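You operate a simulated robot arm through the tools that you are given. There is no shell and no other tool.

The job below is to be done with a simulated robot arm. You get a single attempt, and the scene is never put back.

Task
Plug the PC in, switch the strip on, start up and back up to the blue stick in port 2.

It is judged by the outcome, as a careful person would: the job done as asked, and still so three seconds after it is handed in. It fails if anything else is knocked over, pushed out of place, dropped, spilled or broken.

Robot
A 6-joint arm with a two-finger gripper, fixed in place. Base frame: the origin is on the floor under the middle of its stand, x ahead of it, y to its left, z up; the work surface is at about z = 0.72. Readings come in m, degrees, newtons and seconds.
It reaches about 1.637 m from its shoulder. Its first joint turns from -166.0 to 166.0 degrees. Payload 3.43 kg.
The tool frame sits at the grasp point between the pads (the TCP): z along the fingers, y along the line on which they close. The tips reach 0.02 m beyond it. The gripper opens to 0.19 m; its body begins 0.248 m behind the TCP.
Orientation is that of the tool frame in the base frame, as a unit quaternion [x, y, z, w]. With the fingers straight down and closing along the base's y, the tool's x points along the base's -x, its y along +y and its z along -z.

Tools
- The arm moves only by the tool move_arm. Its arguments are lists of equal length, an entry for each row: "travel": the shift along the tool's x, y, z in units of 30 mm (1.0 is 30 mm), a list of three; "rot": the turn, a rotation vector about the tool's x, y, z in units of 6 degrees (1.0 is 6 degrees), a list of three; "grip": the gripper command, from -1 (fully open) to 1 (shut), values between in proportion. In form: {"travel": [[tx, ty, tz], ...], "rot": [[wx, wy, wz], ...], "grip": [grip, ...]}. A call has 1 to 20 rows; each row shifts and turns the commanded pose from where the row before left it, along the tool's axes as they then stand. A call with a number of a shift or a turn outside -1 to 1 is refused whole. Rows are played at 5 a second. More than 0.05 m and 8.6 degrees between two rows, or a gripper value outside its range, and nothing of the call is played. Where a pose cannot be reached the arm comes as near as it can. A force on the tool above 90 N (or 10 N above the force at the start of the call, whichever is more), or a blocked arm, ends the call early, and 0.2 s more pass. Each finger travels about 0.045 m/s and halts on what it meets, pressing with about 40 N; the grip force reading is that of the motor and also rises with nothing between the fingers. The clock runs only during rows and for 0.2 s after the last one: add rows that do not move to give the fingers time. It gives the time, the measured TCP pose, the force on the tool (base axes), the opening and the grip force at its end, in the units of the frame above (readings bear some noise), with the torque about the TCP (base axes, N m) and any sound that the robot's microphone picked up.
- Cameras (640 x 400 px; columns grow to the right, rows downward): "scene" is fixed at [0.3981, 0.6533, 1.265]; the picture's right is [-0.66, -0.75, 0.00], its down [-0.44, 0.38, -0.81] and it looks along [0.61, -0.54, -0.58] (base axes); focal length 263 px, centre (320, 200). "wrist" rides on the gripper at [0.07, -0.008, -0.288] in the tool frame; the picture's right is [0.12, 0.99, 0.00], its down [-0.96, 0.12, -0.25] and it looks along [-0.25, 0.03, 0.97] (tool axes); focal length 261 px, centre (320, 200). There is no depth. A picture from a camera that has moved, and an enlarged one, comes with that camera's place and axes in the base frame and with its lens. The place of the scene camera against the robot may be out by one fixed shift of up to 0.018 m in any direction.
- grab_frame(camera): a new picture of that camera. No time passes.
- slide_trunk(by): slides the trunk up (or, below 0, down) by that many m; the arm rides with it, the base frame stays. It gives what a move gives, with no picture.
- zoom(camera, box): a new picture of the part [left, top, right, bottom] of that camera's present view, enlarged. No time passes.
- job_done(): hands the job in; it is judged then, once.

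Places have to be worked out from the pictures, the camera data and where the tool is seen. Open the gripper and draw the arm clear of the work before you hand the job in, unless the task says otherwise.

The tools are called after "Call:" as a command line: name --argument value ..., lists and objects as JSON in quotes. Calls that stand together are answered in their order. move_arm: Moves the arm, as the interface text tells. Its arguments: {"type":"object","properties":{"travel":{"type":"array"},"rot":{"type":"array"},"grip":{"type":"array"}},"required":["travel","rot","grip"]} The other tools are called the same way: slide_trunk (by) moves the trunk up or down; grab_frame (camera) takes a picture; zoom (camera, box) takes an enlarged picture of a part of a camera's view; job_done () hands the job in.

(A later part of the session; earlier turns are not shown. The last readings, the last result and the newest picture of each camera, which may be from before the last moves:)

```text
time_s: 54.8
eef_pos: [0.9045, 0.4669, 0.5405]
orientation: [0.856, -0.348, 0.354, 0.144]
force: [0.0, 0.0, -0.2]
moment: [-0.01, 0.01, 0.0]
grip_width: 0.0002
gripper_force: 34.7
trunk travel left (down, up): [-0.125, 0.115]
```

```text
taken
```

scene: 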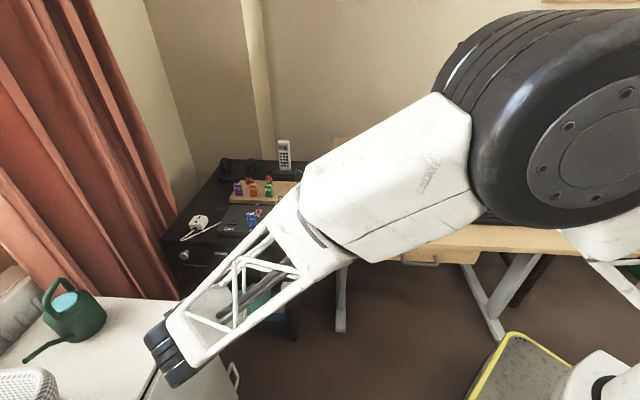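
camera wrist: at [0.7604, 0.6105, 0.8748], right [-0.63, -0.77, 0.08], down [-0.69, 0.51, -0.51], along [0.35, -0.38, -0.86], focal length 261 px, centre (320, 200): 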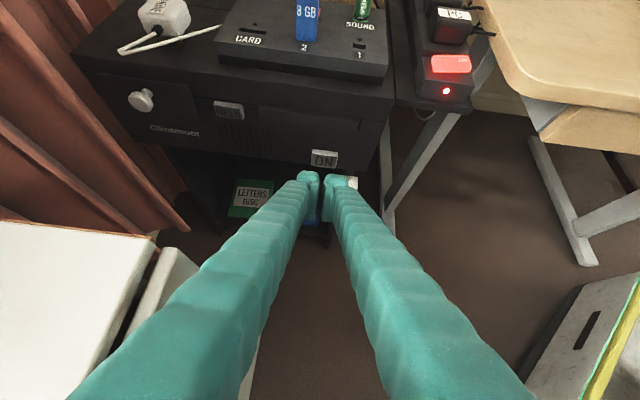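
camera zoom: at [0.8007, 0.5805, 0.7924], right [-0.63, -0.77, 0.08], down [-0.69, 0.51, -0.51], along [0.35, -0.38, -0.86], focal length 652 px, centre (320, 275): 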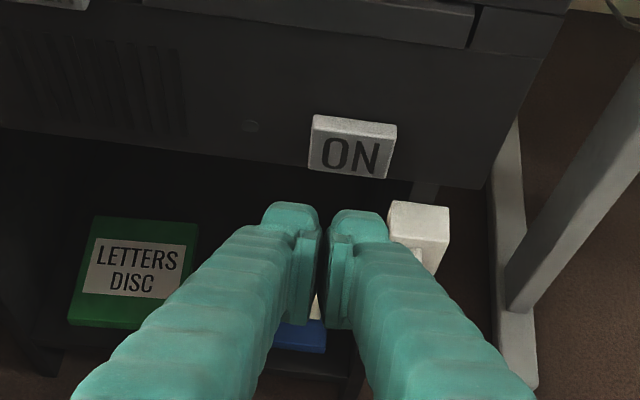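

The tips are lined up just below and in front of ON. I'll advance horizontally in small steps, watching the force and the lamp beside the button.

Call:
move_arm --travel '[[0.12, 0, 0.12], [0.12, 0, 0.12], [0.12, 0, 0.12], [0, 0, 0]]' --rot '[[0, 0, 0], [0, 0, 0], [0, 0, 0], [0, 0, 0]]' --grip '[1, 1, 1, 1]'

Call:
zoom --camera "wrist" --box '[220, 90, 420, 250]'

```text
time_s: 55.8
eef_pos: [0.9144, 0.4565, 0.5395]
orientation: [0.856, -0.347, 0.355, 0.144]
force: [0.5, -1.0, -0.2]
moment: [0.0, 0.02, 0.01]
grip_width: 0.0
gripper_force: 33.7
trunk travel left (down, up): [-0.125, 0.115]
```

```text
2.50 times, centred on (320, 170) of wrist
camera zoom: at [0.8115, 0.5697, 0.7913], right [-0.63, -0.77, 0.08], down [-0.69, 0.51, -0.51], along [0.35, -0.38, -0.86], focal length 652 px, centre (320, 275)
```

zoom: 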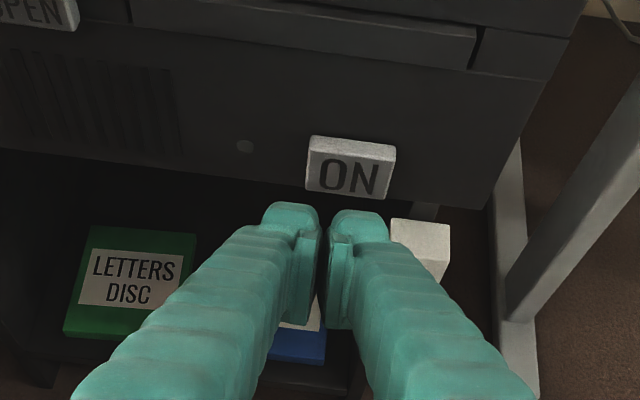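

Still free. Continuing forward in 4–5 mm steps.

Call:
move_arm --travel '[[0.1, 0, 0.1], [0.1, 0, 0.1], [0, 0, 0]]' --rot '[[0, 0, 0], [0, 0, 0], [0, 0, 0]]' --grip '[1, 1, 1]'

Call:
zoom --camera "wrist" --box '[220, 90, 420, 250]'

```text
time_s: 56.6
eef_pos: [0.9206, 0.4507, 0.5383]
orientation: [0.856, -0.347, 0.355, 0.144]
force: [-0.2, -1.2, -0.6]
moment: [0.01, -0.01, -0.01]
grip_width: 0.0003
gripper_force: 34.1
trunk travel left (down, up): [-0.125, 0.115]
```

```text
2.50 times, centred on (320, 170) of wrist
camera zoom: at [0.8168, 0.5637, 0.7905], right [-0.63, -0.77, 0.08], down [-0.69, 0.51, -0.51], along [0.35, -0.38, -0.86], focal length 652 px, centre (320, 275)
```

zoom: 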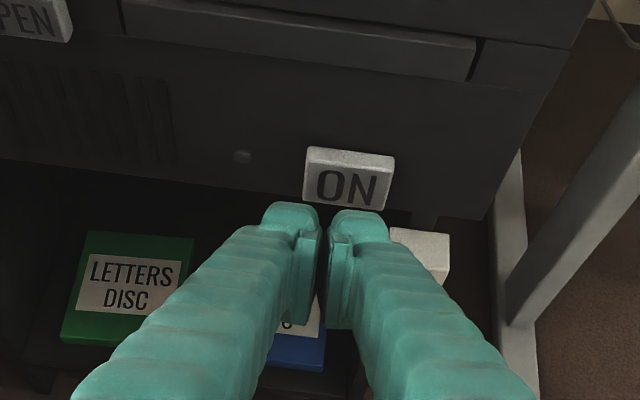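

Almost there. Smaller steps now.

Call:
move_arm --travel '[[0.07, 0, 0.07], [0.07, 0, 0.07], [0, 0, 0]]' --rot '[[0, 0, 0], [0, 0, 0], [0, 0, 0]]' --grip '[1, 1, 1]'

Call:
move_arm --travel '[[0.07, 0, 0.07], [0.07, 0, 0.07], [0, 0, 0]]' --rot '[[0, 0, 0], [0, 0, 0], [0, 0, 0]]' --grip '[1, 1, 1]'

Call:
zoom --camera "wrist" --box '[220, 90, 420, 250]'

```text
time_s: 57.4
eef_pos: [0.9251, 0.4463, 0.5391]
orientation: [0.856, -0.347, 0.355, 0.144]
force: [-0.7, -1.1, 0.3]
moment: [0.01, 0.0, 0.03]
grip_width: 0.0
gripper_force: 34.3
trunk travel left (down, up): [-0.125, 0.115]
```

```text
time_s: 58.2
eef_pos: [0.9288, 0.441, 0.5383]
orientation: [0.856, -0.347, 0.355, 0.144]
force: [-1.1, 0.6, 0.3]
moment: [0.01, -0.02, -0.03]
grip_width: 0.0
gripper_force: 34.3
trunk travel left (down, up): [-0.125, 0.115]
```

```text
2.50 times, centred on (320, 170) of wrist
camera zoom: at [0.8254, 0.5549, 0.7899], right [-0.63, -0.77, 0.08], down [-0.69, 0.51, -0.51], along [0.35, -0.38, -0.86], focal length 652 px, centre (320, 275)
```

zoom: 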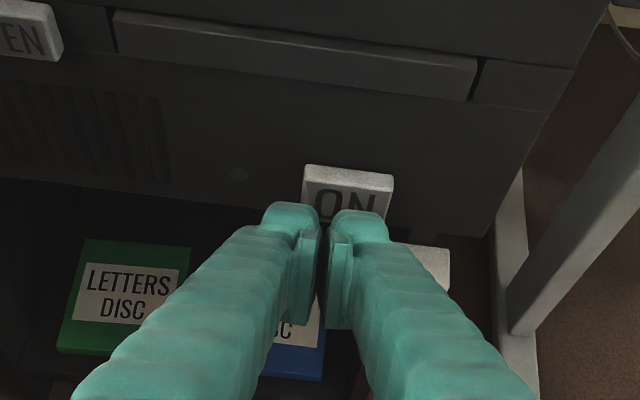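

No contact yet. Continuing with small forward steps.

Call:
move_arm --travel '[[0.07, 0, 0.07], [0.07, 0, 0.07], [0, 0, 0]]' --rot '[[0, 0, 0], [0, 0, 0], [0, 0, 0]]' --grip '[1, 1, 1]'

Call:
move_arm --travel '[[0.07, 0, 0.07], [0.07, 0, 0.07], [0, 0, 0]]' --rot '[[0, 0, 0], [0, 0, 0], [0, 0, 0]]' --grip '[1, 1, 1]'

Call:
zoom --camera "wrist" --box '[220, 90, 420, 250]'

```text
time_s: 59.0
eef_pos: [0.9323, 0.4378, 0.5383]
orientation: [0.856, -0.347, 0.354, 0.144]
force: [0.1, -0.4, -0.6]
moment: [0.0, 0.0, 0.03]
grip_width: 0.0001
gripper_force: 34.2
trunk travel left (down, up): [-0.125, 0.115]
```

```text
time_s: 59.8
eef_pos: [0.9364, 0.4334, 0.5374]
orientation: [0.856, -0.348, 0.354, 0.144]
force: [0.6, -0.3, -0.6]
moment: [0.0, 0.02, -0.04]
grip_width: 0.0002
gripper_force: 34.5
trunk travel left (down, up): [-0.125, 0.115]
```

```text
2.50 times, centred on (320, 170) of wrist
camera zoom: at [0.8341, 0.5472, 0.7898], right [-0.63, -0.77, 0.08], down [-0.69, 0.51, -0.51], along [0.35, -0.38, -0.86], focal length 652 px, centre (320, 275)
```

zoom: 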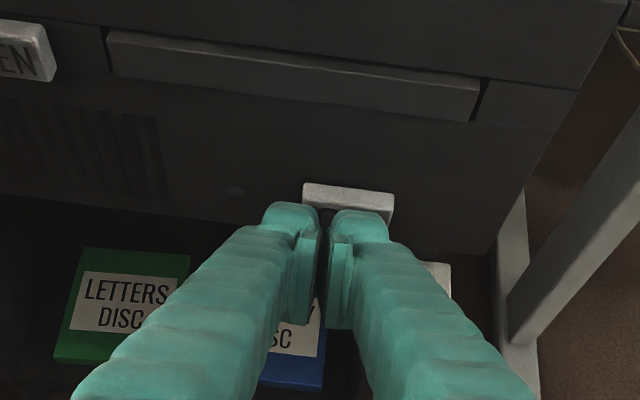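

Call:
move_arm --travel '[[0.07, 0, 0.07], [0.07, 0, 0.07], [0, 0, 0]]' --rot '[[0, 0, 0], [0, 0, 0], [0, 0, 0]]' --grip '[1, 1, 1]'

Call:
zoom --camera "wrist" --box '[220, 90, 420, 250]'

```text
time_s: 60.6
eef_pos: [0.9414, 0.4297, 0.5372]
orientation: [0.856, -0.348, 0.354, 0.144]
force: [-0.1, 0.8, -1.7]
moment: [-0.03, -0.02, -0.01]
grip_width: 0.0
gripper_force: 34.0
trunk travel left (down, up): [-0.125, 0.115]
```

```text
2.50 times, centred on (320, 170) of wrist
camera zoom: at [0.8379, 0.543, 0.7896], right [-0.63, -0.77, 0.08], down [-0.69, 0.51, -0.51], along [0.35, -0.38, -0.86], focal length 652 px, centre (320, 275)
```

zoom: 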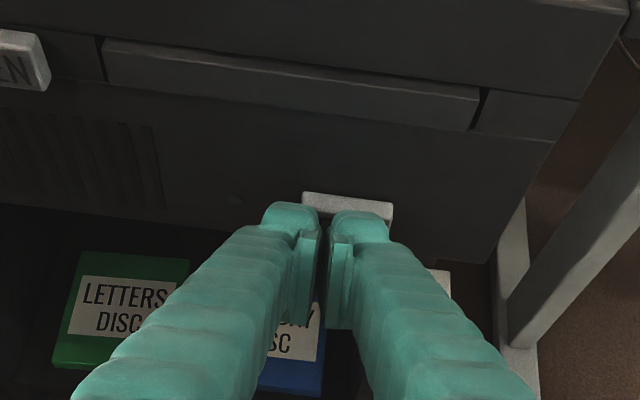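

The tips seem to be passing just above the button: its top is at z≈0.533 and its face at n≈0.41. I'll back off 15 mm, lower 24 mm and shift 4 mm further from the peg, then look again.

Call:
move_arm --travel '[[-0.35, 0, -0.35], [-0.28, -0.13, 0.28], [-0.28, 0, 0.28], [0, 0, 0]]' --rot '[[0, 0, 0], [0, 0, 0], [0, 0, 0], [0, 0, 0]]' --grip '[1, 1, 1, 1]'

Call:
zoom --camera "wrist" --box '[260, 110, 400, 220]'

```text
time_s: 61.6
eef_pos: [0.9327, 0.443, 0.5148]
orientation: [0.856, -0.348, 0.354, 0.144]
force: [-0.1, 0.3, 0.0]
moment: [0.0, 0.0, 0.01]
grip_width: 0.0
gripper_force: 34.3
trunk travel left (down, up): [-0.125, 0.115]
```

```text
3.64 times, centred on (330, 165) of wrist
camera zoom: at [0.8301, 0.5556, 0.766], right [-0.63, -0.77, 0.08], down [-0.69, 0.51, -0.51], along [0.35, -0.38, -0.86], focal length 948 px, centre (284, 327)
```

zoom: 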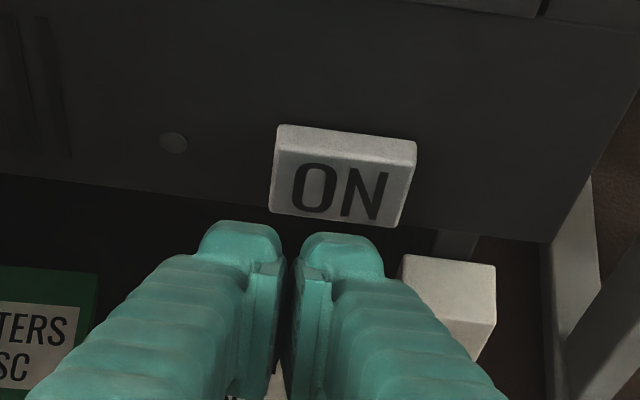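

Now the tips are level with the middle of the ON face, about 15 mm away. Advancing again in small steps.

Call:
move_arm --travel '[[0.09, 0, 0.09], [0.09, 0, 0.09], [0.07, 0, 0.07], [0, 0, 0]]' --rot '[[0, 0, 0], [0, 0, 0], [0, 0, 0], [0, 0, 0]]' --grip '[1, 1, 1, 1]'

Call:
move_arm --travel '[[0.05, 0, 0.05], [0.05, 0, 0.05], [0, 0, 0]]' --rot '[[0, 0, 0], [0, 0, 0], [0, 0, 0]]' --grip '[1, 1, 1]'

Call:
zoom --camera "wrist" --box '[260, 110, 400, 220]'

```text
time_s: 62.6
eef_pos: [0.9417, 0.4352, 0.5155]
orientation: [0.856, -0.347, 0.355, 0.144]
force: [0.0, -0.5, -0.5]
moment: [0.0, -0.02, 0.0]
grip_width: 0.0
gripper_force: 34.5
trunk travel left (down, up): [-0.125, 0.115]
```

```text
time_s: 63.4
eef_pos: [0.9447, 0.4325, 0.515]
orientation: [0.856, -0.348, 0.355, 0.143]
force: [-0.4, 0.2, -0.5]
moment: [-0.01, 0.01, -0.03]
grip_width: 0.0
gripper_force: 34.6
trunk travel left (down, up): [-0.125, 0.115]
```

```text
3.64 times, centred on (330, 165) of wrist
camera zoom: at [0.8412, 0.5449, 0.766], right [-0.63, -0.77, 0.08], down [-0.69, 0.51, -0.51], along [0.35, -0.38, -0.86], focal length 948 px, centre (284, 327)
```

zoom: 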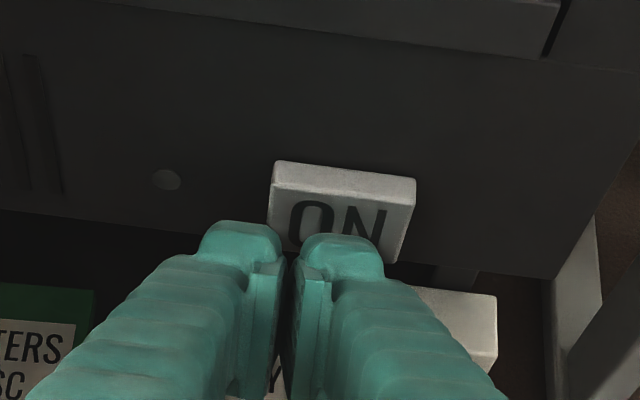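

Call:
move_arm --travel '[[0.05, 0, 0.05], [0.05, 0, 0.05], [0, 0, 0]]' --rot '[[0, 0, 0], [0, 0, 0], [0, 0, 0]]' --grip '[1, 1, 1]'

Call:
move_arm --travel '[[0.05, 0, 0.05], [0.05, 0, 0.05], [0, 0, 0]]' --rot '[[0, 0, 0], [0, 0, 0], [0, 0, 0]]' --grip '[1, 1, 1]'

Call:
zoom --camera "wrist" --box '[260, 110, 400, 220]'

```text
time_s: 64.2
eef_pos: [0.9451, 0.4285, 0.5141]
orientation: [0.856, -0.348, 0.354, 0.145]
force: [-1.4, 1.8, 1.0]
moment: [0.0, -0.01, -0.02]
grip_width: 0.0001
gripper_force: 34.1
trunk travel left (down, up): [-0.125, 0.115]
heard: click
```

```text
time_s: 65.0
eef_pos: [0.9494, 0.4255, 0.5136]
orientation: [0.856, -0.348, 0.355, 0.144]
force: [-11.0, 7.8, 0.4]
moment: [-0.03, -0.03, -0.15]
grip_width: 0.0061
gripper_force: 34.0
trunk travel left (down, up): [-0.125, 0.115]
```

```text
3.64 times, centred on (330, 165) of wrist
camera zoom: at [0.8468, 0.5391, 0.7657], right [-0.63, -0.77, 0.08], down [-0.69, 0.51, -0.51], along [0.35, -0.38, -0.86], focal length 948 px, centre (284, 327)
```

zoom: 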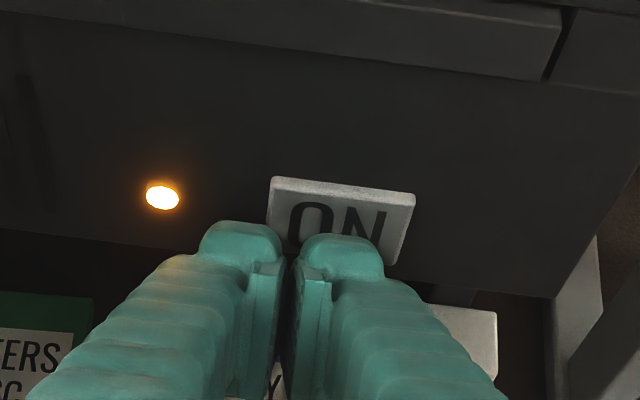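

A click was heard and the PC's lamp lit amber. I'll back straight off the button and then rise out of the lane.

Call:
move_arm --travel '[[-0.5, 0, -0.5], [-0.5, 0, -0.5], [-0.5, 0, -0.5], [-0.5, 0, -0.5], [0, 0, 0]]' --rot '[[0, 0, 0], [0, 0, 0], [0, 0, 0], [0, 0, 0], [0, 0, 0]]' --grip '[1, 1, 1, 1, 1]'

Call:
grab_frame --camera "wrist"

Call:
grab_frame --camera "scene"

```text
time_s: 66.2
eef_pos: [0.8909, 0.4837, 0.5139]
orientation: [0.856, -0.348, 0.354, 0.144]
force: [-0.5, 0.2, 0.2]
moment: [0.01, -0.03, 0.01]
grip_width: 0.0
gripper_force: 34.3
trunk travel left (down, up): [-0.125, 0.115]
```

```text
taken
camera wrist: at [0.7871, 0.5977, 0.766], right [-0.63, -0.77, 0.08], down [-0.69, 0.51, -0.51], along [0.35, -0.38, -0.86], focal length 261 px, centre (320, 200)
```

wrist: 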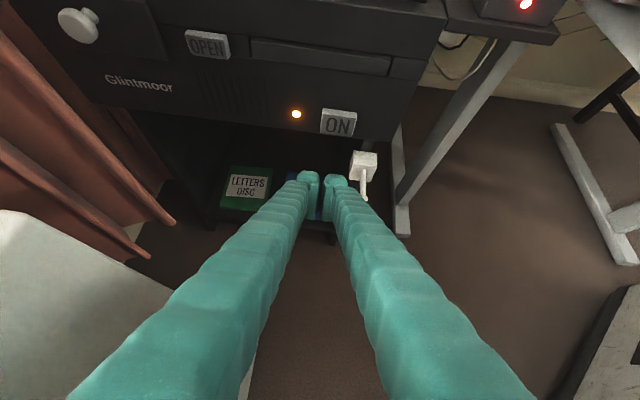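

```text
taken
```

scene: 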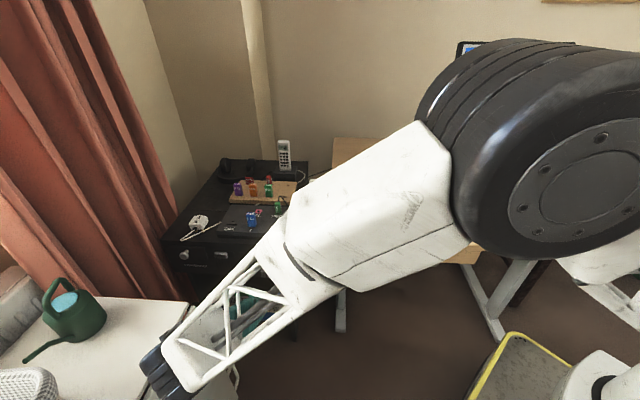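

The PC lamp stays on and the monitor seems to be waking. I'll retrace the path upward and back.

Call:
move_arm --travel '[[0.7, 0, -0.9], [0.7, 0, -0.9], [0.7, 0, -0.9], [0.7, 0, -0.9], [0.7, 0, -0.9], [0.7, 0, -0.9], [0.7, 0, -0.9], [0.7, 0, -0.9], [0.7, 0, -0.9], [0.7, 0, -0.9], [0, 0, 0]]' --rot '[[0, 0, 0], [0, 0, 0], [0, 0, 0], [0, 0, 0], [0, 0, 0], [0, 0, 0], [0, 0, 0], [0, 0, 0], [0, 0, 0], [0, 0, 0], [0, 0, 0]]' --grip '[1, 1, 1, 1, 1, 1, 1, 1, 1, 1, 1]'

Call:
move_arm --travel '[[0, 0, 0], [0, 0, 0], [0, 0, 0], [0, 0, 0], [0, 0, 0], [0, 0, 0], [0, 0, 0], [0, 0, 0], [0, 0, 0]]' --rot '[[0, -1, 0], [0, -1, 0], [0, -1, 0], [0, -1, 0], [0, -1, 0], [0, -1, 0], [0, -1, 0], [0, -0.5, 0], [0, 0, 0]]' --grip '[1, 1, 1, 1, 1, 1, 1, 1, 1]'

Call:
grab_frame --camera "scene"

Call:
zoom --camera "scene" --box '[430, 30, 610, 160]'

```text
time_s: 68.6
eef_pos: [0.8591, 0.5145, 0.857]
orientation: [0.856, -0.348, 0.354, 0.144]
force: [0.8, -0.1, 0.1]
moment: [0.01, 0.04, -0.02]
grip_width: 0.0
gripper_force: 33.9
trunk travel left (down, up): [-0.125, 0.115]
```

```text
time_s: 70.6
eef_pos: [0.8581, 0.5163, 0.8542]
orientation: [0.927, -0.376, 0.0, -0.001]
force: [-0.1, -0.6, -0.3]
moment: [-0.03, 0.02, -0.01]
grip_width: 0.0
gripper_force: 34.7
trunk travel left (down, up): [-0.125, 0.115]
```

```text
taken
```

scene: 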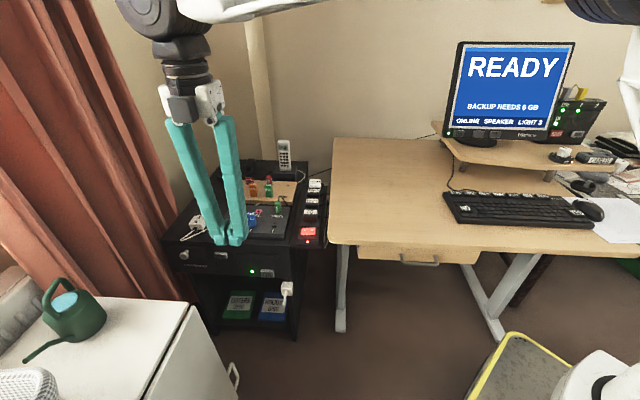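

```text
3.08 times, centred on (520, 95) of scene
camera zoom: at [0.3981, 0.6533, 1.265], right [-0.66, -0.75, 0.0], down [-0.44, 0.38, -0.81], along [0.61, -0.54, -0.58], focal length 808 px, centre (-295, 523)
```

zoom: 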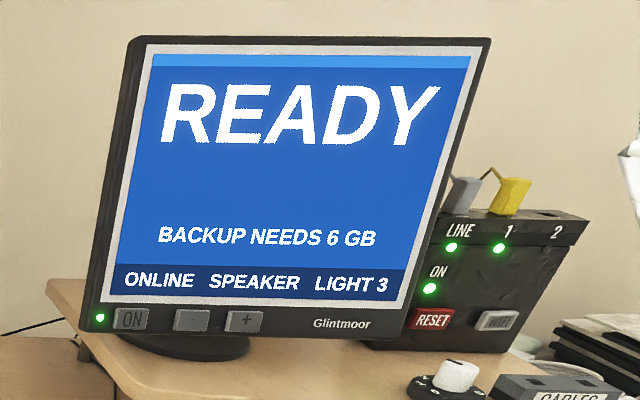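

The PC has booted: the screen says READY, "BACKUP NEEDS 6 GB". The blue stick is 8 GB. I'll check the port 2 lamp and whether the stick is properly seated, and read the keyboard keys.

Call:
zoom --camera "scene" --box '[210, 170, 340, 250]'

Call:
zoom --camera "scene" --box '[435, 175, 615, 240]'

Call:
grab_frame --camera "wrist"

```text
4.92 times, centred on (275, 210) of scene
camera zoom: at [0.3981, 0.6533, 1.265], right [-0.66, -0.75, 0.0], down [-0.44, 0.38, -0.81], along [0.61, -0.54, -0.58], focal length 1294 px, centre (542, 151)
```

zoom: 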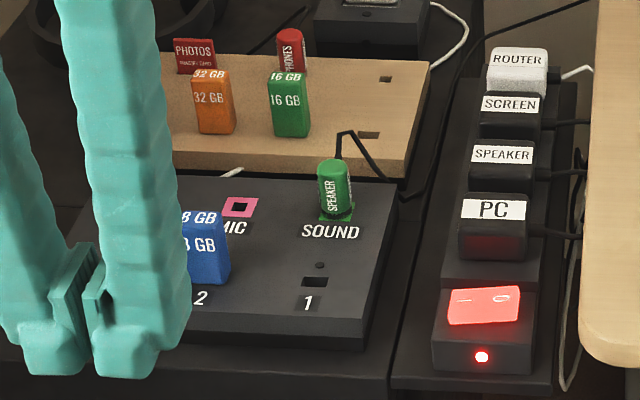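

```text
3.56 times, centred on (525, 208) of scene
camera zoom: at [0.3981, 0.6533, 1.265], right [-0.66, -0.75, 0.0], down [-0.44, 0.38, -0.81], along [0.61, -0.54, -0.58], focal length 934 px, centre (-409, 173)
```

zoom: 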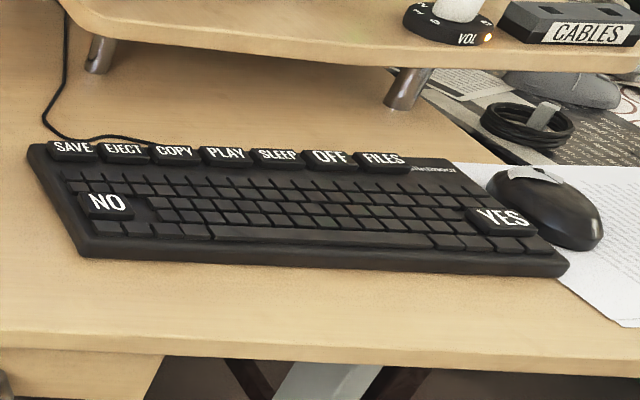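

```text
taken
camera wrist: at [0.917, 0.4722, 1.14], right [-0.61, -0.79, 0.0], down [-0.77, 0.59, 0.25], along [-0.2, 0.15, -0.97], focal length 261 px, centre (320, 200)
```

wrist: 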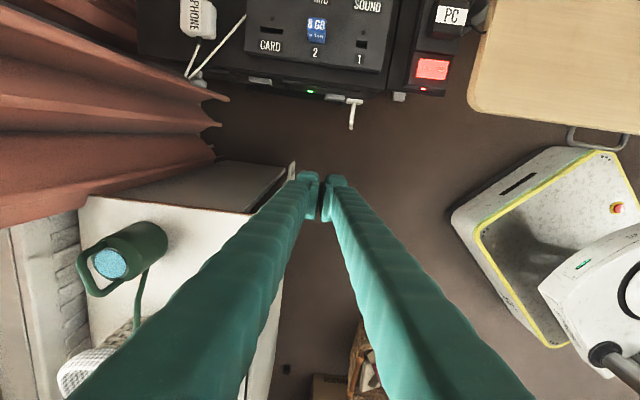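

The port 2 lamp is hidden behind the stick from here, so I'll zoom in with the wrist camera.

Call:
zoom --camera "wrist" --box '[240, 0, 400, 100]'

```text
4.00 times, centred on (320, 50) of wrist
camera zoom: at [0.917, 0.4722, 1.14], right [-0.61, -0.79, 0.0], down [-0.77, 0.59, 0.25], along [-0.2, 0.15, -0.97], focal length 1043 px, centre (320, 800)
```

zoom: 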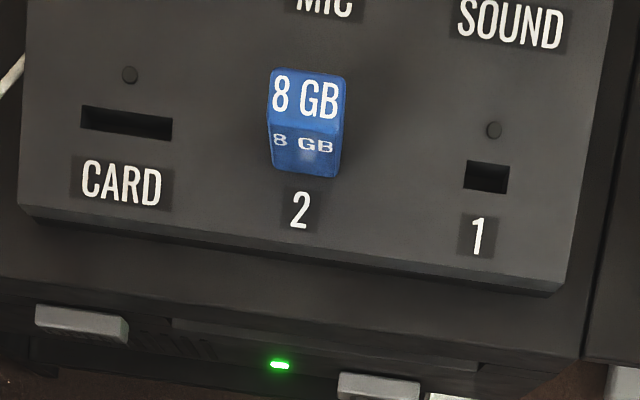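

PC lamp is green, but the stick hides the port 2 lamp from this side. I'll rise and pass over the port panel so the wrist camera looks from behind the stick.

Call:
move_arm --travel '[[0, 0, -0.84], [0, 0, -0.84], [0, 0, -0.84], [0, 0, -0.84], [0, 0, -0.84], [0.98, 0, 0], [0.98, 0, 0], [0.98, 0, 0], [0.98, 0, 0], [0.98, 0, 0], [0.98, 0, 0], [0.98, 0, 0], [0.98, 0, 0], [0.98, 0, 0], [0.98, 0, 0], [0, 0, 0]]' --rot '[[0, 0, 0], [0, 0, 0], [0, 0, 0], [0, 0, 0], [0, 0, 0], [0, 0, 0], [0, 0, 0], [0, 0, 0], [0, 0, 0], [0, 0, 0], [0, 0, 0], [0, 0, 0], [0, 0, 0], [0, 0, 0], [0, 0, 0], [0, 0, 0]]' --grip '[1, 1, 1, 1, 1, 1, 1, 1, 1, 1, 1, 1, 1, 1, 1, 1]'

Call:
grab_frame --camera "wrist"

Call:
zoom --camera "wrist" --box '[200, 120, 400, 260]'

Call:
zoom --camera "scene" --box '[210, 170, 340, 250]'

```text
time_s: 74.0
eef_pos: [1.0575, 0.3082, 0.9741]
orientation: [0.927, -0.376, 0.001, 0.0]
force: [0.5, 0.2, 0.1]
moment: [0.02, -0.02, -0.01]
grip_width: 0.0
gripper_force: 34.3
out of reach, approached as far as the arm can: row 15
trunk travel left (down, up): [-0.125, 0.115]
```

```text
taken
camera wrist: at [1.1145, 0.2647, 1.2605], right [-0.61, -0.79, 0.0], down [-0.77, 0.59, 0.25], along [-0.2, 0.15, -0.97], focal length 261 px, centre (320, 200)
```

wrist: 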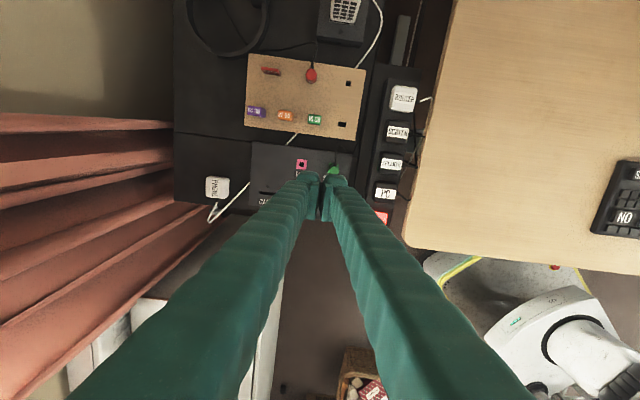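

```text
2.86 times, centred on (300, 190) of wrist
camera zoom: at [1.1145, 0.2647, 1.2605], right [-0.61, -0.79, 0.0], down [-0.77, 0.59, 0.25], along [-0.2, 0.15, -0.97], focal length 745 px, centre (377, 229)
```

zoom: 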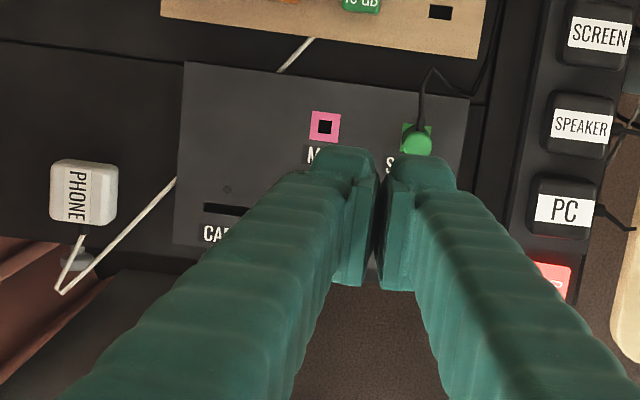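

```text
4.92 times, centred on (275, 210) of scene
camera zoom: at [0.3981, 0.6533, 1.265], right [-0.66, -0.75, 0.0], down [-0.44, 0.38, -0.81], along [0.61, -0.54, -0.58], focal length 1294 px, centre (542, 151)
```

zoom: 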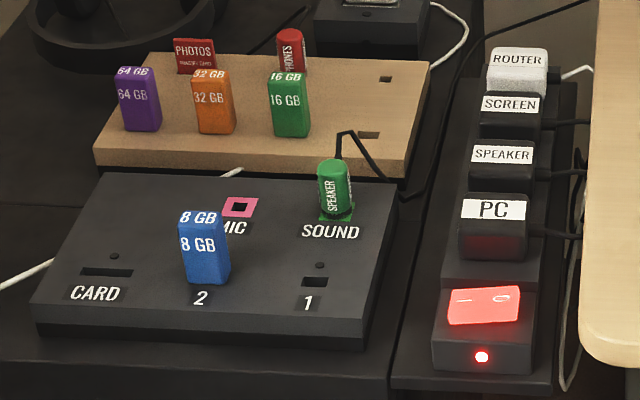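

The stick's visible height matches the racked sticks, so it looks seated, but the fingers hide the lamp. I'll slide sideways toward the desk, which is the way I'm going anyway, and look again.

Call:
move_arm --travel '[[-0.7, 1, 0], [-0.7, 1, 0], [0, 1, 0], [0, 1, 0], [0, 0, 0]]' --rot '[[0, 0, 0], [0, 0, 0], [0, 0, 0], [0, 0, 0], [0, 0, 0]]' --grip '[1, 1, 1, 1, 1]'

Call:
zoom --camera "wrist" --box '[140, 100, 340, 260]'

```text
time_s: 75.2
eef_pos: [0.943, 0.2492, 0.9751]
orientation: [0.926, -0.376, 0.0, 0.0]
force: [1.0, -0.9, -0.2]
moment: [0.01, -0.07, -0.01]
grip_width: 0.0
gripper_force: 34.5
trunk travel left (down, up): [-0.125, 0.115]
```

```text
2.50 times, centred on (240, 180) of wrist
camera zoom: at [1.0011, 0.2074, 1.2612], right [-0.61, -0.79, 0.0], down [-0.77, 0.59, 0.25], along [-0.2, 0.15, -0.97], focal length 652 px, centre (520, 250)
```

zoom: 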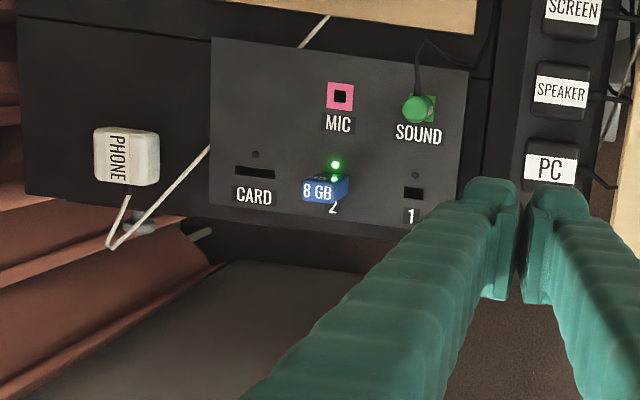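

Port 2's lamp is green, so the blue stick is seated and recognised. Next is the keyboard: I'll travel across the desk at this height to view the SAVE, COPY, YES and NO keys from above.

Call:
move_arm --travel '[[0, 0.95, 0], [0, 0.95, 0], [0, 0.95, 0], [0, 0.95, 0], [0, 0.95, 0], [0, 0.95, 0], [0, 0.95, 0], [0, 0.95, 0], [0, 0.95, 0], [0, 0.95, 0], [0, 0.95, 0], [0, 0.95, 0], [0, 0.95, 0], [0, 0.95, 0], [0, 0.95, 0], [0, 0.95, 0], [0, 0.95, 0], [0, 0, 0]]' --rot '[[0, 0, 0], [0, 0, 0], [0, 0, 0], [0, 0, 0], [0, 0, 0], [0, 0, 0], [0, 0, 0], [0, 0, 0], [0, 0, 0], [0, 0, 0], [0, 0, 0], [0, 0, 0], [0, 0, 0], [0, 0, 0], [0, 0, 0], [0, 0, 0], [0, 0, 0], [0, 0, 0]]' --grip '[1, 1, 1, 1, 1, 1, 1, 1, 1, 1, 1, 1, 1, 1, 1, 1, 1, 1]'

Call:
grab_frame --camera "wrist"

Call:
grab_frame --camera "scene"

```text
time_s: 79.0
eef_pos: [0.6075, -0.0987, 0.9759]
orientation: [0.926, -0.376, 0.0, 0.0]
force: [-0.6, -0.5, -0.6]
moment: [-0.02, -0.01, -0.01]
grip_width: 0.0001
gripper_force: 34.4
trunk travel left (down, up): [-0.125, 0.115]
```

```text
taken
camera wrist: at [0.6654, -0.1415, 1.2622], right [-0.61, -0.79, 0.0], down [-0.77, 0.59, 0.25], along [-0.2, 0.15, -0.97], focal length 261 px, centre (320, 200)
```

wrist: 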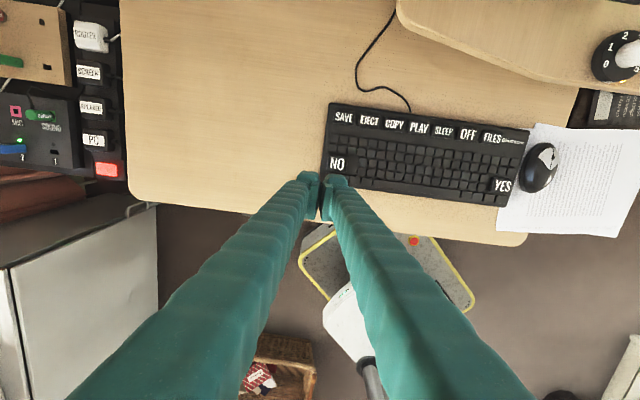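

```text
taken
```

scene: 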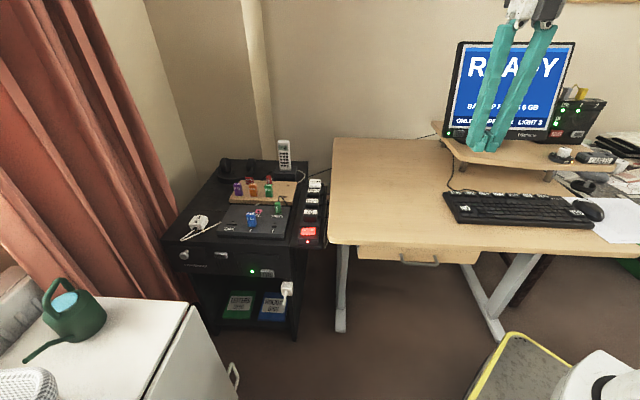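

Call:
zoom --camera "wrist" --box '[310, 90, 550, 220]'

Call:
zoom --camera "wrist" --box '[315, 95, 435, 185]'

```text
2.67 times, centred on (430, 155) of wrist
camera zoom: at [0.6654, -0.1415, 1.2622], right [-0.61, -0.79, 0.0], down [-0.77, 0.59, 0.25], along [-0.2, 0.15, -0.97], focal length 695 px, centre (27, 320)
```

zoom: 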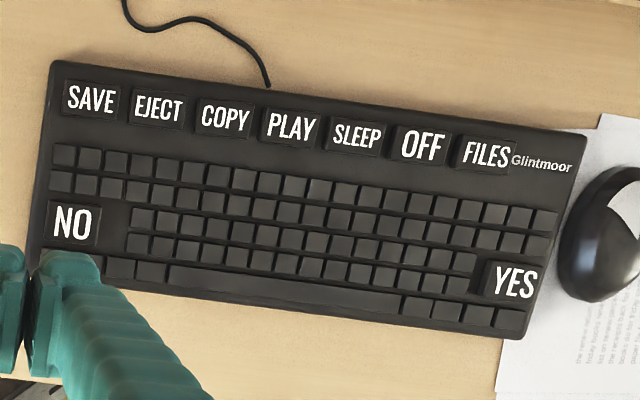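

```text
4.44 times, centred on (375, 140) of wrist
camera zoom: at [0.6654, -0.1415, 1.2622], right [-0.61, -0.79, 0.0], down [-0.77, 0.59, 0.25], along [-0.2, 0.15, -0.97], focal length 1158 px, centre (76, 467)
```

zoom: 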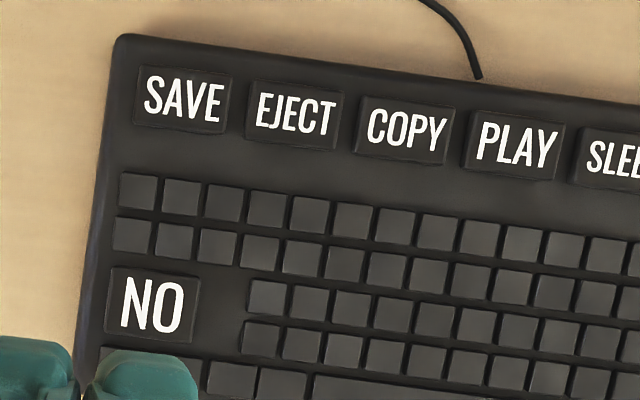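

The keys are clear: SAVE, EJECT, COPY, PLAY, SLEEP, OFF, FILES, plus NO and YES. SAVE is the backup key, at tool offset [0.103, 0.033] and at the end of the row. I'll press its rear-left part so the tip overhangs only the keyboard edge and stays clear of EJECT.

Call:
move_arm --travel '[[0.81, 0.133, 0], [0.81, 0.133, 0], [0.81, 0.133, 0], [0.81, 0.133, 0], [0.81, 0.133, 0], [0, 0, 0.97], [0, 0, 0.97], [0, 0, 0.97], [0, 0, 0.97], [0, 0, 0.97], [0, 0, 0.8], [0, 0, 0]]' --rot '[[0, 0, 0], [0, 0, 0], [0, 0, 0], [0, 0, 0], [0, 0, 0], [0, 0, 0], [0, 0, 0], [0, 0, 0], [0, 0, 0], [0, 0, 0], [0, 0, 0], [0, 0, 0]]' --grip '[1, 1, 1, 1, 1, 1, 1, 1, 1, 1, 1, 1]'

Call:
grab_frame --camera "wrist"

Call:
zoom --camera "wrist" --box '[250, 130, 410, 260]'

Call:
zoom --camera "scene" --box '[430, 150, 530, 230]'

```text
time_s: 81.6
eef_pos: [0.6819, -0.1982, 0.8039]
orientation: [0.927, -0.376, -0.001, 0.0]
force: [0.4, 0.0, -0.1]
moment: [-0.01, -0.01, -0.02]
grip_width: 0.0001
gripper_force: 34.3
trunk travel left (down, up): [-0.125, 0.115]
```

```text
taken
camera wrist: at [0.7392, -0.2422, 1.0912], right [-0.61, -0.79, 0.0], down [-0.77, 0.59, 0.25], along [-0.2, 0.15, -0.97], focal length 261 px, centre (320, 200)
```

wrist: 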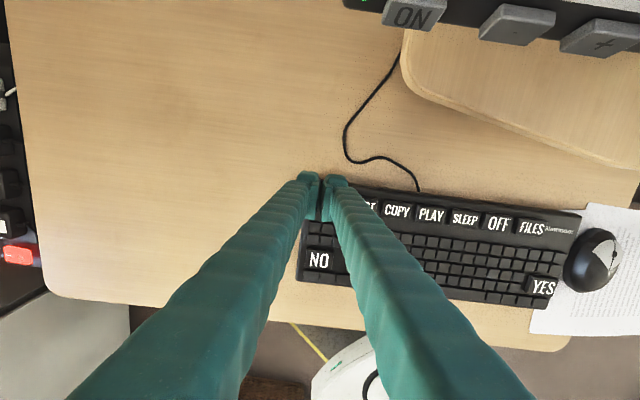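

```text
3.08 times, centred on (330, 195) of wrist
camera zoom: at [0.7392, -0.2422, 1.0912], right [-0.61, -0.79, 0.0], down [-0.77, 0.59, 0.25], along [-0.2, 0.15, -0.97], focal length 802 px, centre (289, 215)
```

zoom: 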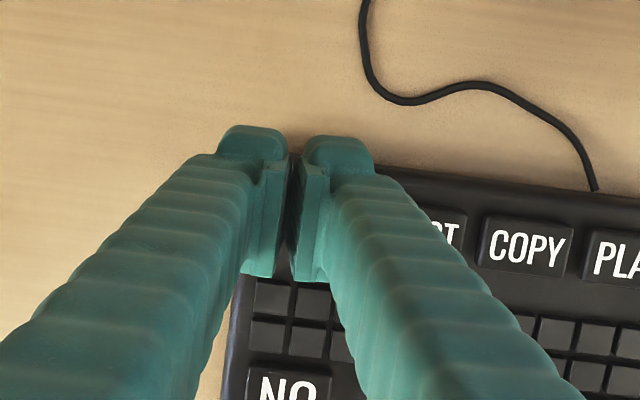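

```text
5.00 times, centred on (480, 190) of scene
camera zoom: at [0.3981, 0.6533, 1.265], right [-0.66, -0.75, 0.0], down [-0.44, 0.38, -0.81], along [0.61, -0.54, -0.58], focal length 1314 px, centre (-480, 250)
```

zoom: 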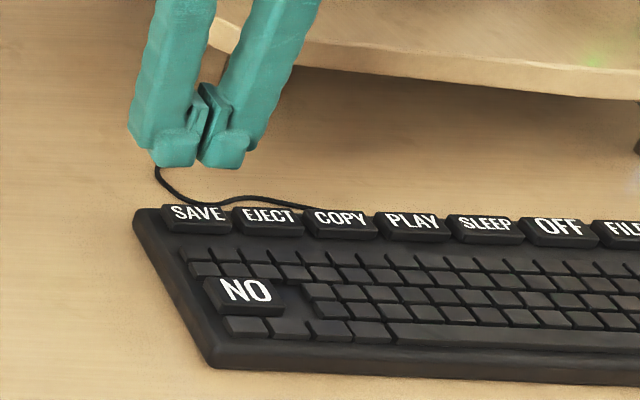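

The tips are above the rear of SAVE and EJECT is clear. I'll go down 20 mm and then in small steps, listening for a click.

Call:
move_arm --travel '[[0, 0, 0.35], [0, 0, 0.3], [0, 0, 0]]' --rot '[[0, 0, 0], [0, 0, 0], [0, 0, 0]]' --grip '[1, 1, 1]'

Call:
zoom --camera "scene" --box '[435, 165, 505, 225]'

```text
time_s: 82.4
eef_pos: [0.6812, -0.1963, 0.785]
orientation: [0.926, -0.376, 0.0, 0.001]
force: [0.6, -0.9, -0.2]
moment: [-0.01, 0.0, -0.01]
grip_width: 0.0001
gripper_force: 34.7
trunk travel left (down, up): [-0.125, 0.115]
```

```text
6.67 times, centred on (470, 195) of scene
camera zoom: at [0.3981, 0.6533, 1.265], right [-0.66, -0.75, 0.0], down [-0.44, 0.38, -0.81], along [0.61, -0.54, -0.58], focal length 1752 px, centre (-680, 233)
```

zoom: 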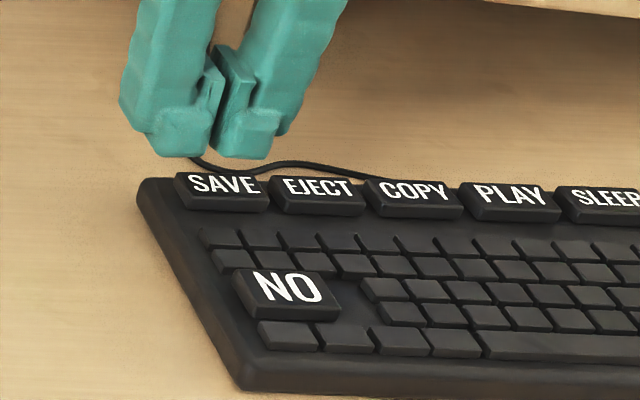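

Call:
move_arm --travel '[[0, 0, 0.1], [0, 0, 0.1], [0, 0, 0]]' --rot '[[0, 0, 0], [0, 0, 0], [0, 0, 0]]' --grip '[1, 1, 1]'

Call:
zoom --camera "scene" --box '[435, 165, 505, 225]'

```text
time_s: 83.2
eef_pos: [0.6802, -0.1979, 0.7798]
orientation: [0.927, -0.376, 0.0, 0.0]
force: [-0.5, 0.6, 0.2]
moment: [0.0, 0.0, -0.01]
grip_width: 0.0002
gripper_force: 34.2
trunk travel left (down, up): [-0.125, 0.115]
```

```text
6.67 times, centred on (470, 195) of scene
camera zoom: at [0.3981, 0.6533, 1.265], right [-0.66, -0.75, 0.0], down [-0.44, 0.38, -0.81], along [0.61, -0.54, -0.58], focal length 1752 px, centre (-680, 233)
```

zoom: 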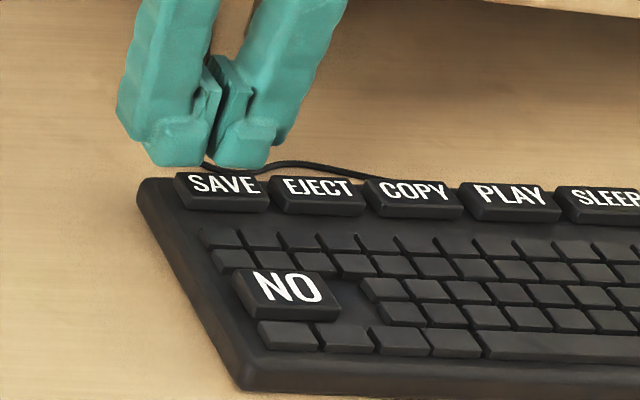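

Call:
move_arm --travel '[[0, 0, 0.1], [0, 0, 0.05], [0, 0, 0]]' --rot '[[0, 0, 0], [0, 0, 0], [0, 0, 0]]' --grip '[1, 1, 1]'

Call:
move_arm --travel '[[0, 0, 0.067], [0, 0, 0]]' --rot '[[0, 0, 0], [0, 0, 0]]' --grip '[1, 1]'

Call:
zoom --camera "scene" --box '[435, 165, 505, 225]'

```text
time_s: 84.0
eef_pos: [0.6812, -0.197, 0.7751]
orientation: [0.927, -0.376, 0.0, 0.0]
force: [-0.6, 0.1, -0.3]
moment: [-0.02, 0.02, -0.01]
grip_width: 0.0
gripper_force: 34.2
trunk travel left (down, up): [-0.125, 0.115]
```

```text
time_s: 84.6
eef_pos: [0.6804, -0.1969, 0.7735]
orientation: [0.927, -0.376, 0.0, 0.0]
force: [-0.2, -0.4, 0.3]
moment: [0.01, -0.02, 0.03]
grip_width: 0.0
gripper_force: 33.9
trunk travel left (down, up): [-0.125, 0.115]
```

```text
6.67 times, centred on (470, 195) of scene
camera zoom: at [0.3981, 0.6533, 1.265], right [-0.66, -0.75, 0.0], down [-0.44, 0.38, -0.81], along [0.61, -0.54, -0.58], focal length 1752 px, centre (-680, 233)
```

zoom: 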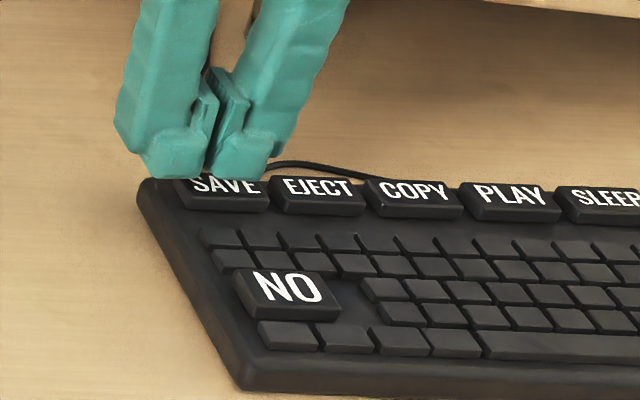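

The tip edge now overlaps the rear of SAVE only. Continuing in 1.5 mm steps.

Call:
move_arm --travel '[[0, 0, 0.05], [0, 0, 0]]' --rot '[[0, 0, 0], [0, 0, 0]]' --grip '[1, 1]'

Call:
move_arm --travel '[[0, 0, 0.05], [0, 0, 0]]' --rot '[[0, 0, 0], [0, 0, 0]]' --grip '[1, 1]'

Call:
move_arm --travel '[[0, 0, 0.05], [0, 0, 0]]' --rot '[[0, 0, 0], [0, 0, 0]]' --grip '[1, 1]'

Call:
zoom --camera "scene" --box '[430, 30, 610, 230]'

```text
time_s: 85.2
eef_pos: [0.6805, -0.1976, 0.7721]
orientation: [0.927, -0.376, 0.0, 0.0]
force: [0.5, -0.5, -0.1]
moment: [-0.03, 0.0, -0.01]
grip_width: 0.0001
gripper_force: 34.3
trunk travel left (down, up): [-0.125, 0.115]
```

```text
time_s: 85.8
eef_pos: [0.6795, -0.1973, 0.7714]
orientation: [0.927, -0.376, -0.001, -0.001]
force: [-0.2, 0.9, 0.2]
moment: [-0.05, 0.02, 0.01]
grip_width: 0.0
gripper_force: 34.1
trunk travel left (down, up): [-0.125, 0.115]
```

```text
time_s: 86.4
eef_pos: [0.6804, -0.1971, 0.7693]
orientation: [0.926, -0.377, 0.0, 0.001]
force: [0.4, 0.4, 0.0]
moment: [0.06, -0.02, -0.01]
grip_width: 0.0002
gripper_force: 34.7
trunk travel left (down, up): [-0.125, 0.115]
```

```text
2.00 times, centred on (520, 130) of scene
camera zoom: at [0.3981, 0.6533, 1.265], right [-0.66, -0.75, 0.0], down [-0.44, 0.38, -0.81], along [0.61, -0.54, -0.58], focal length 526 px, centre (-80, 340)
```

zoom: 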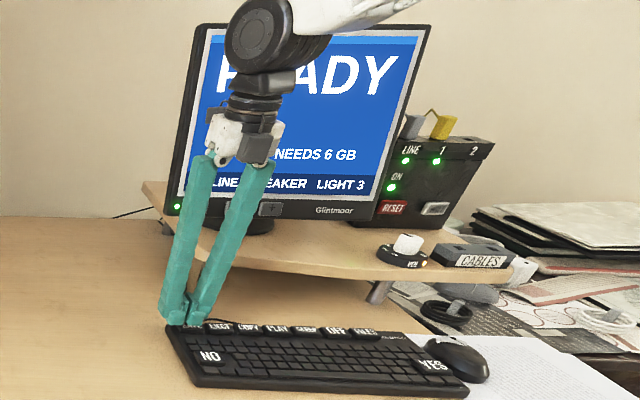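

Call:
move_arm --travel '[[0, 0, 0.05], [0, 0, 0]]' --rot '[[0, 0, 0], [0, 0, 0]]' --grip '[1, 1]'

Call:
move_arm --travel '[[0, 0, 0.05], [0, 0, 0]]' --rot '[[0, 0, 0], [0, 0, 0]]' --grip '[1, 1]'

Call:
zoom --camera "scene" --box '[435, 165, 505, 225]'

```text
time_s: 87.0
eef_pos: [0.6805, -0.197, 0.7688]
orientation: [0.926, -0.376, -0.001, 0.0]
force: [0.2, 0.2, 0.3]
moment: [0.03, 0.0, -0.02]
grip_width: 0.0001
gripper_force: 33.9
trunk travel left (down, up): [-0.125, 0.115]
```

```text
time_s: 87.6
eef_pos: [0.68, -0.197, 0.7662]
orientation: [0.926, -0.376, 0.0, -0.001]
force: [0.8, 0.6, 2.0]
moment: [-0.01, 0.01, 0.02]
grip_width: 0.0001
gripper_force: 33.7
trunk travel left (down, up): [-0.125, 0.115]
heard: click
```

```text
6.67 times, centred on (470, 195) of scene
camera zoom: at [0.3981, 0.6533, 1.265], right [-0.66, -0.75, 0.0], down [-0.44, 0.38, -0.81], along [0.61, -0.54, -0.58], focal length 1752 px, centre (-680, 233)
```

zoom: 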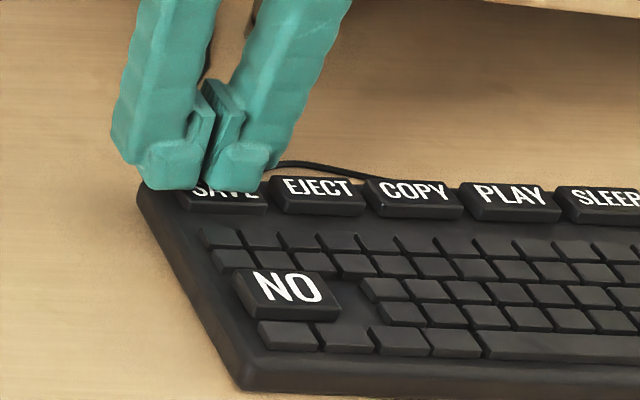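

A click: SAVE was pressed with only light force. I'll lift straight up and read the screen.

Call:
move_arm --travel '[[0, 0, -0.4], [0, 0, -1], [0, 0, -1], [0, 0, -1], [0, 0, 0]]' --rot '[[0, 0, 0], [0, 0, 0], [0, 0, 0], [0, 0, 0], [0, 0, 0]]' --grip '[1, 1, 1, 1, 1]'

Call:
zoom --camera "scene" --box '[430, 30, 610, 160]'

Call:
grab_frame --camera "wrist"

```text
time_s: 88.8
eef_pos: [0.681, -0.1957, 0.8682]
orientation: [0.926, -0.377, 0.0, -0.001]
force: [-0.7, 0.0, 1.4]
moment: [-0.01, 0.02, -0.04]
grip_width: 0.0
gripper_force: 34.2
trunk travel left (down, up): [-0.125, 0.115]
```

```text
3.08 times, centred on (520, 95) of scene
camera zoom: at [0.3981, 0.6533, 1.265], right [-0.66, -0.75, 0.0], down [-0.44, 0.38, -0.81], along [0.61, -0.54, -0.58], focal length 808 px, centre (-295, 523)
```

zoom: 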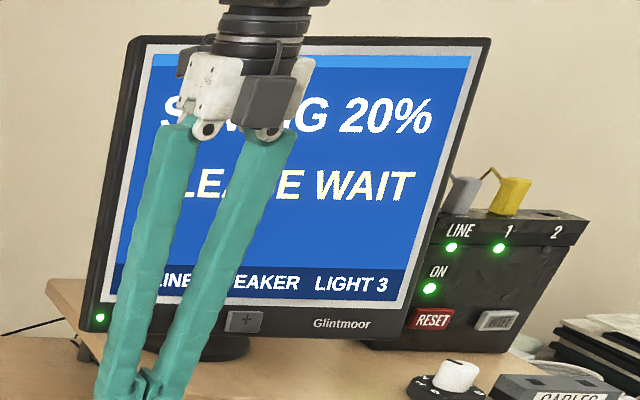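

```text
taken
camera wrist: at [0.7387, -0.2386, 1.1549], right [-0.61, -0.79, 0.0], down [-0.77, 0.59, 0.25], along [-0.2, 0.15, -0.97], focal length 261 px, centre (320, 200)
```

wrist: 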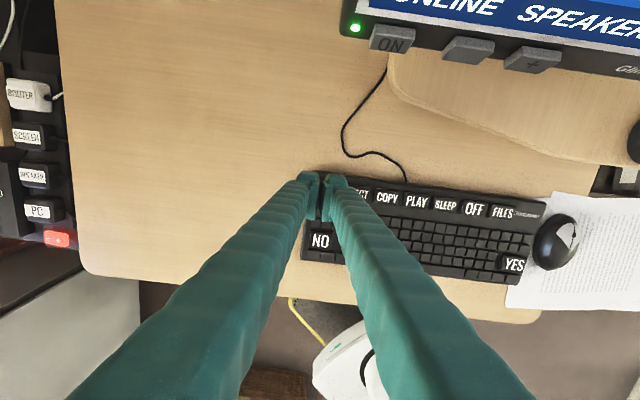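

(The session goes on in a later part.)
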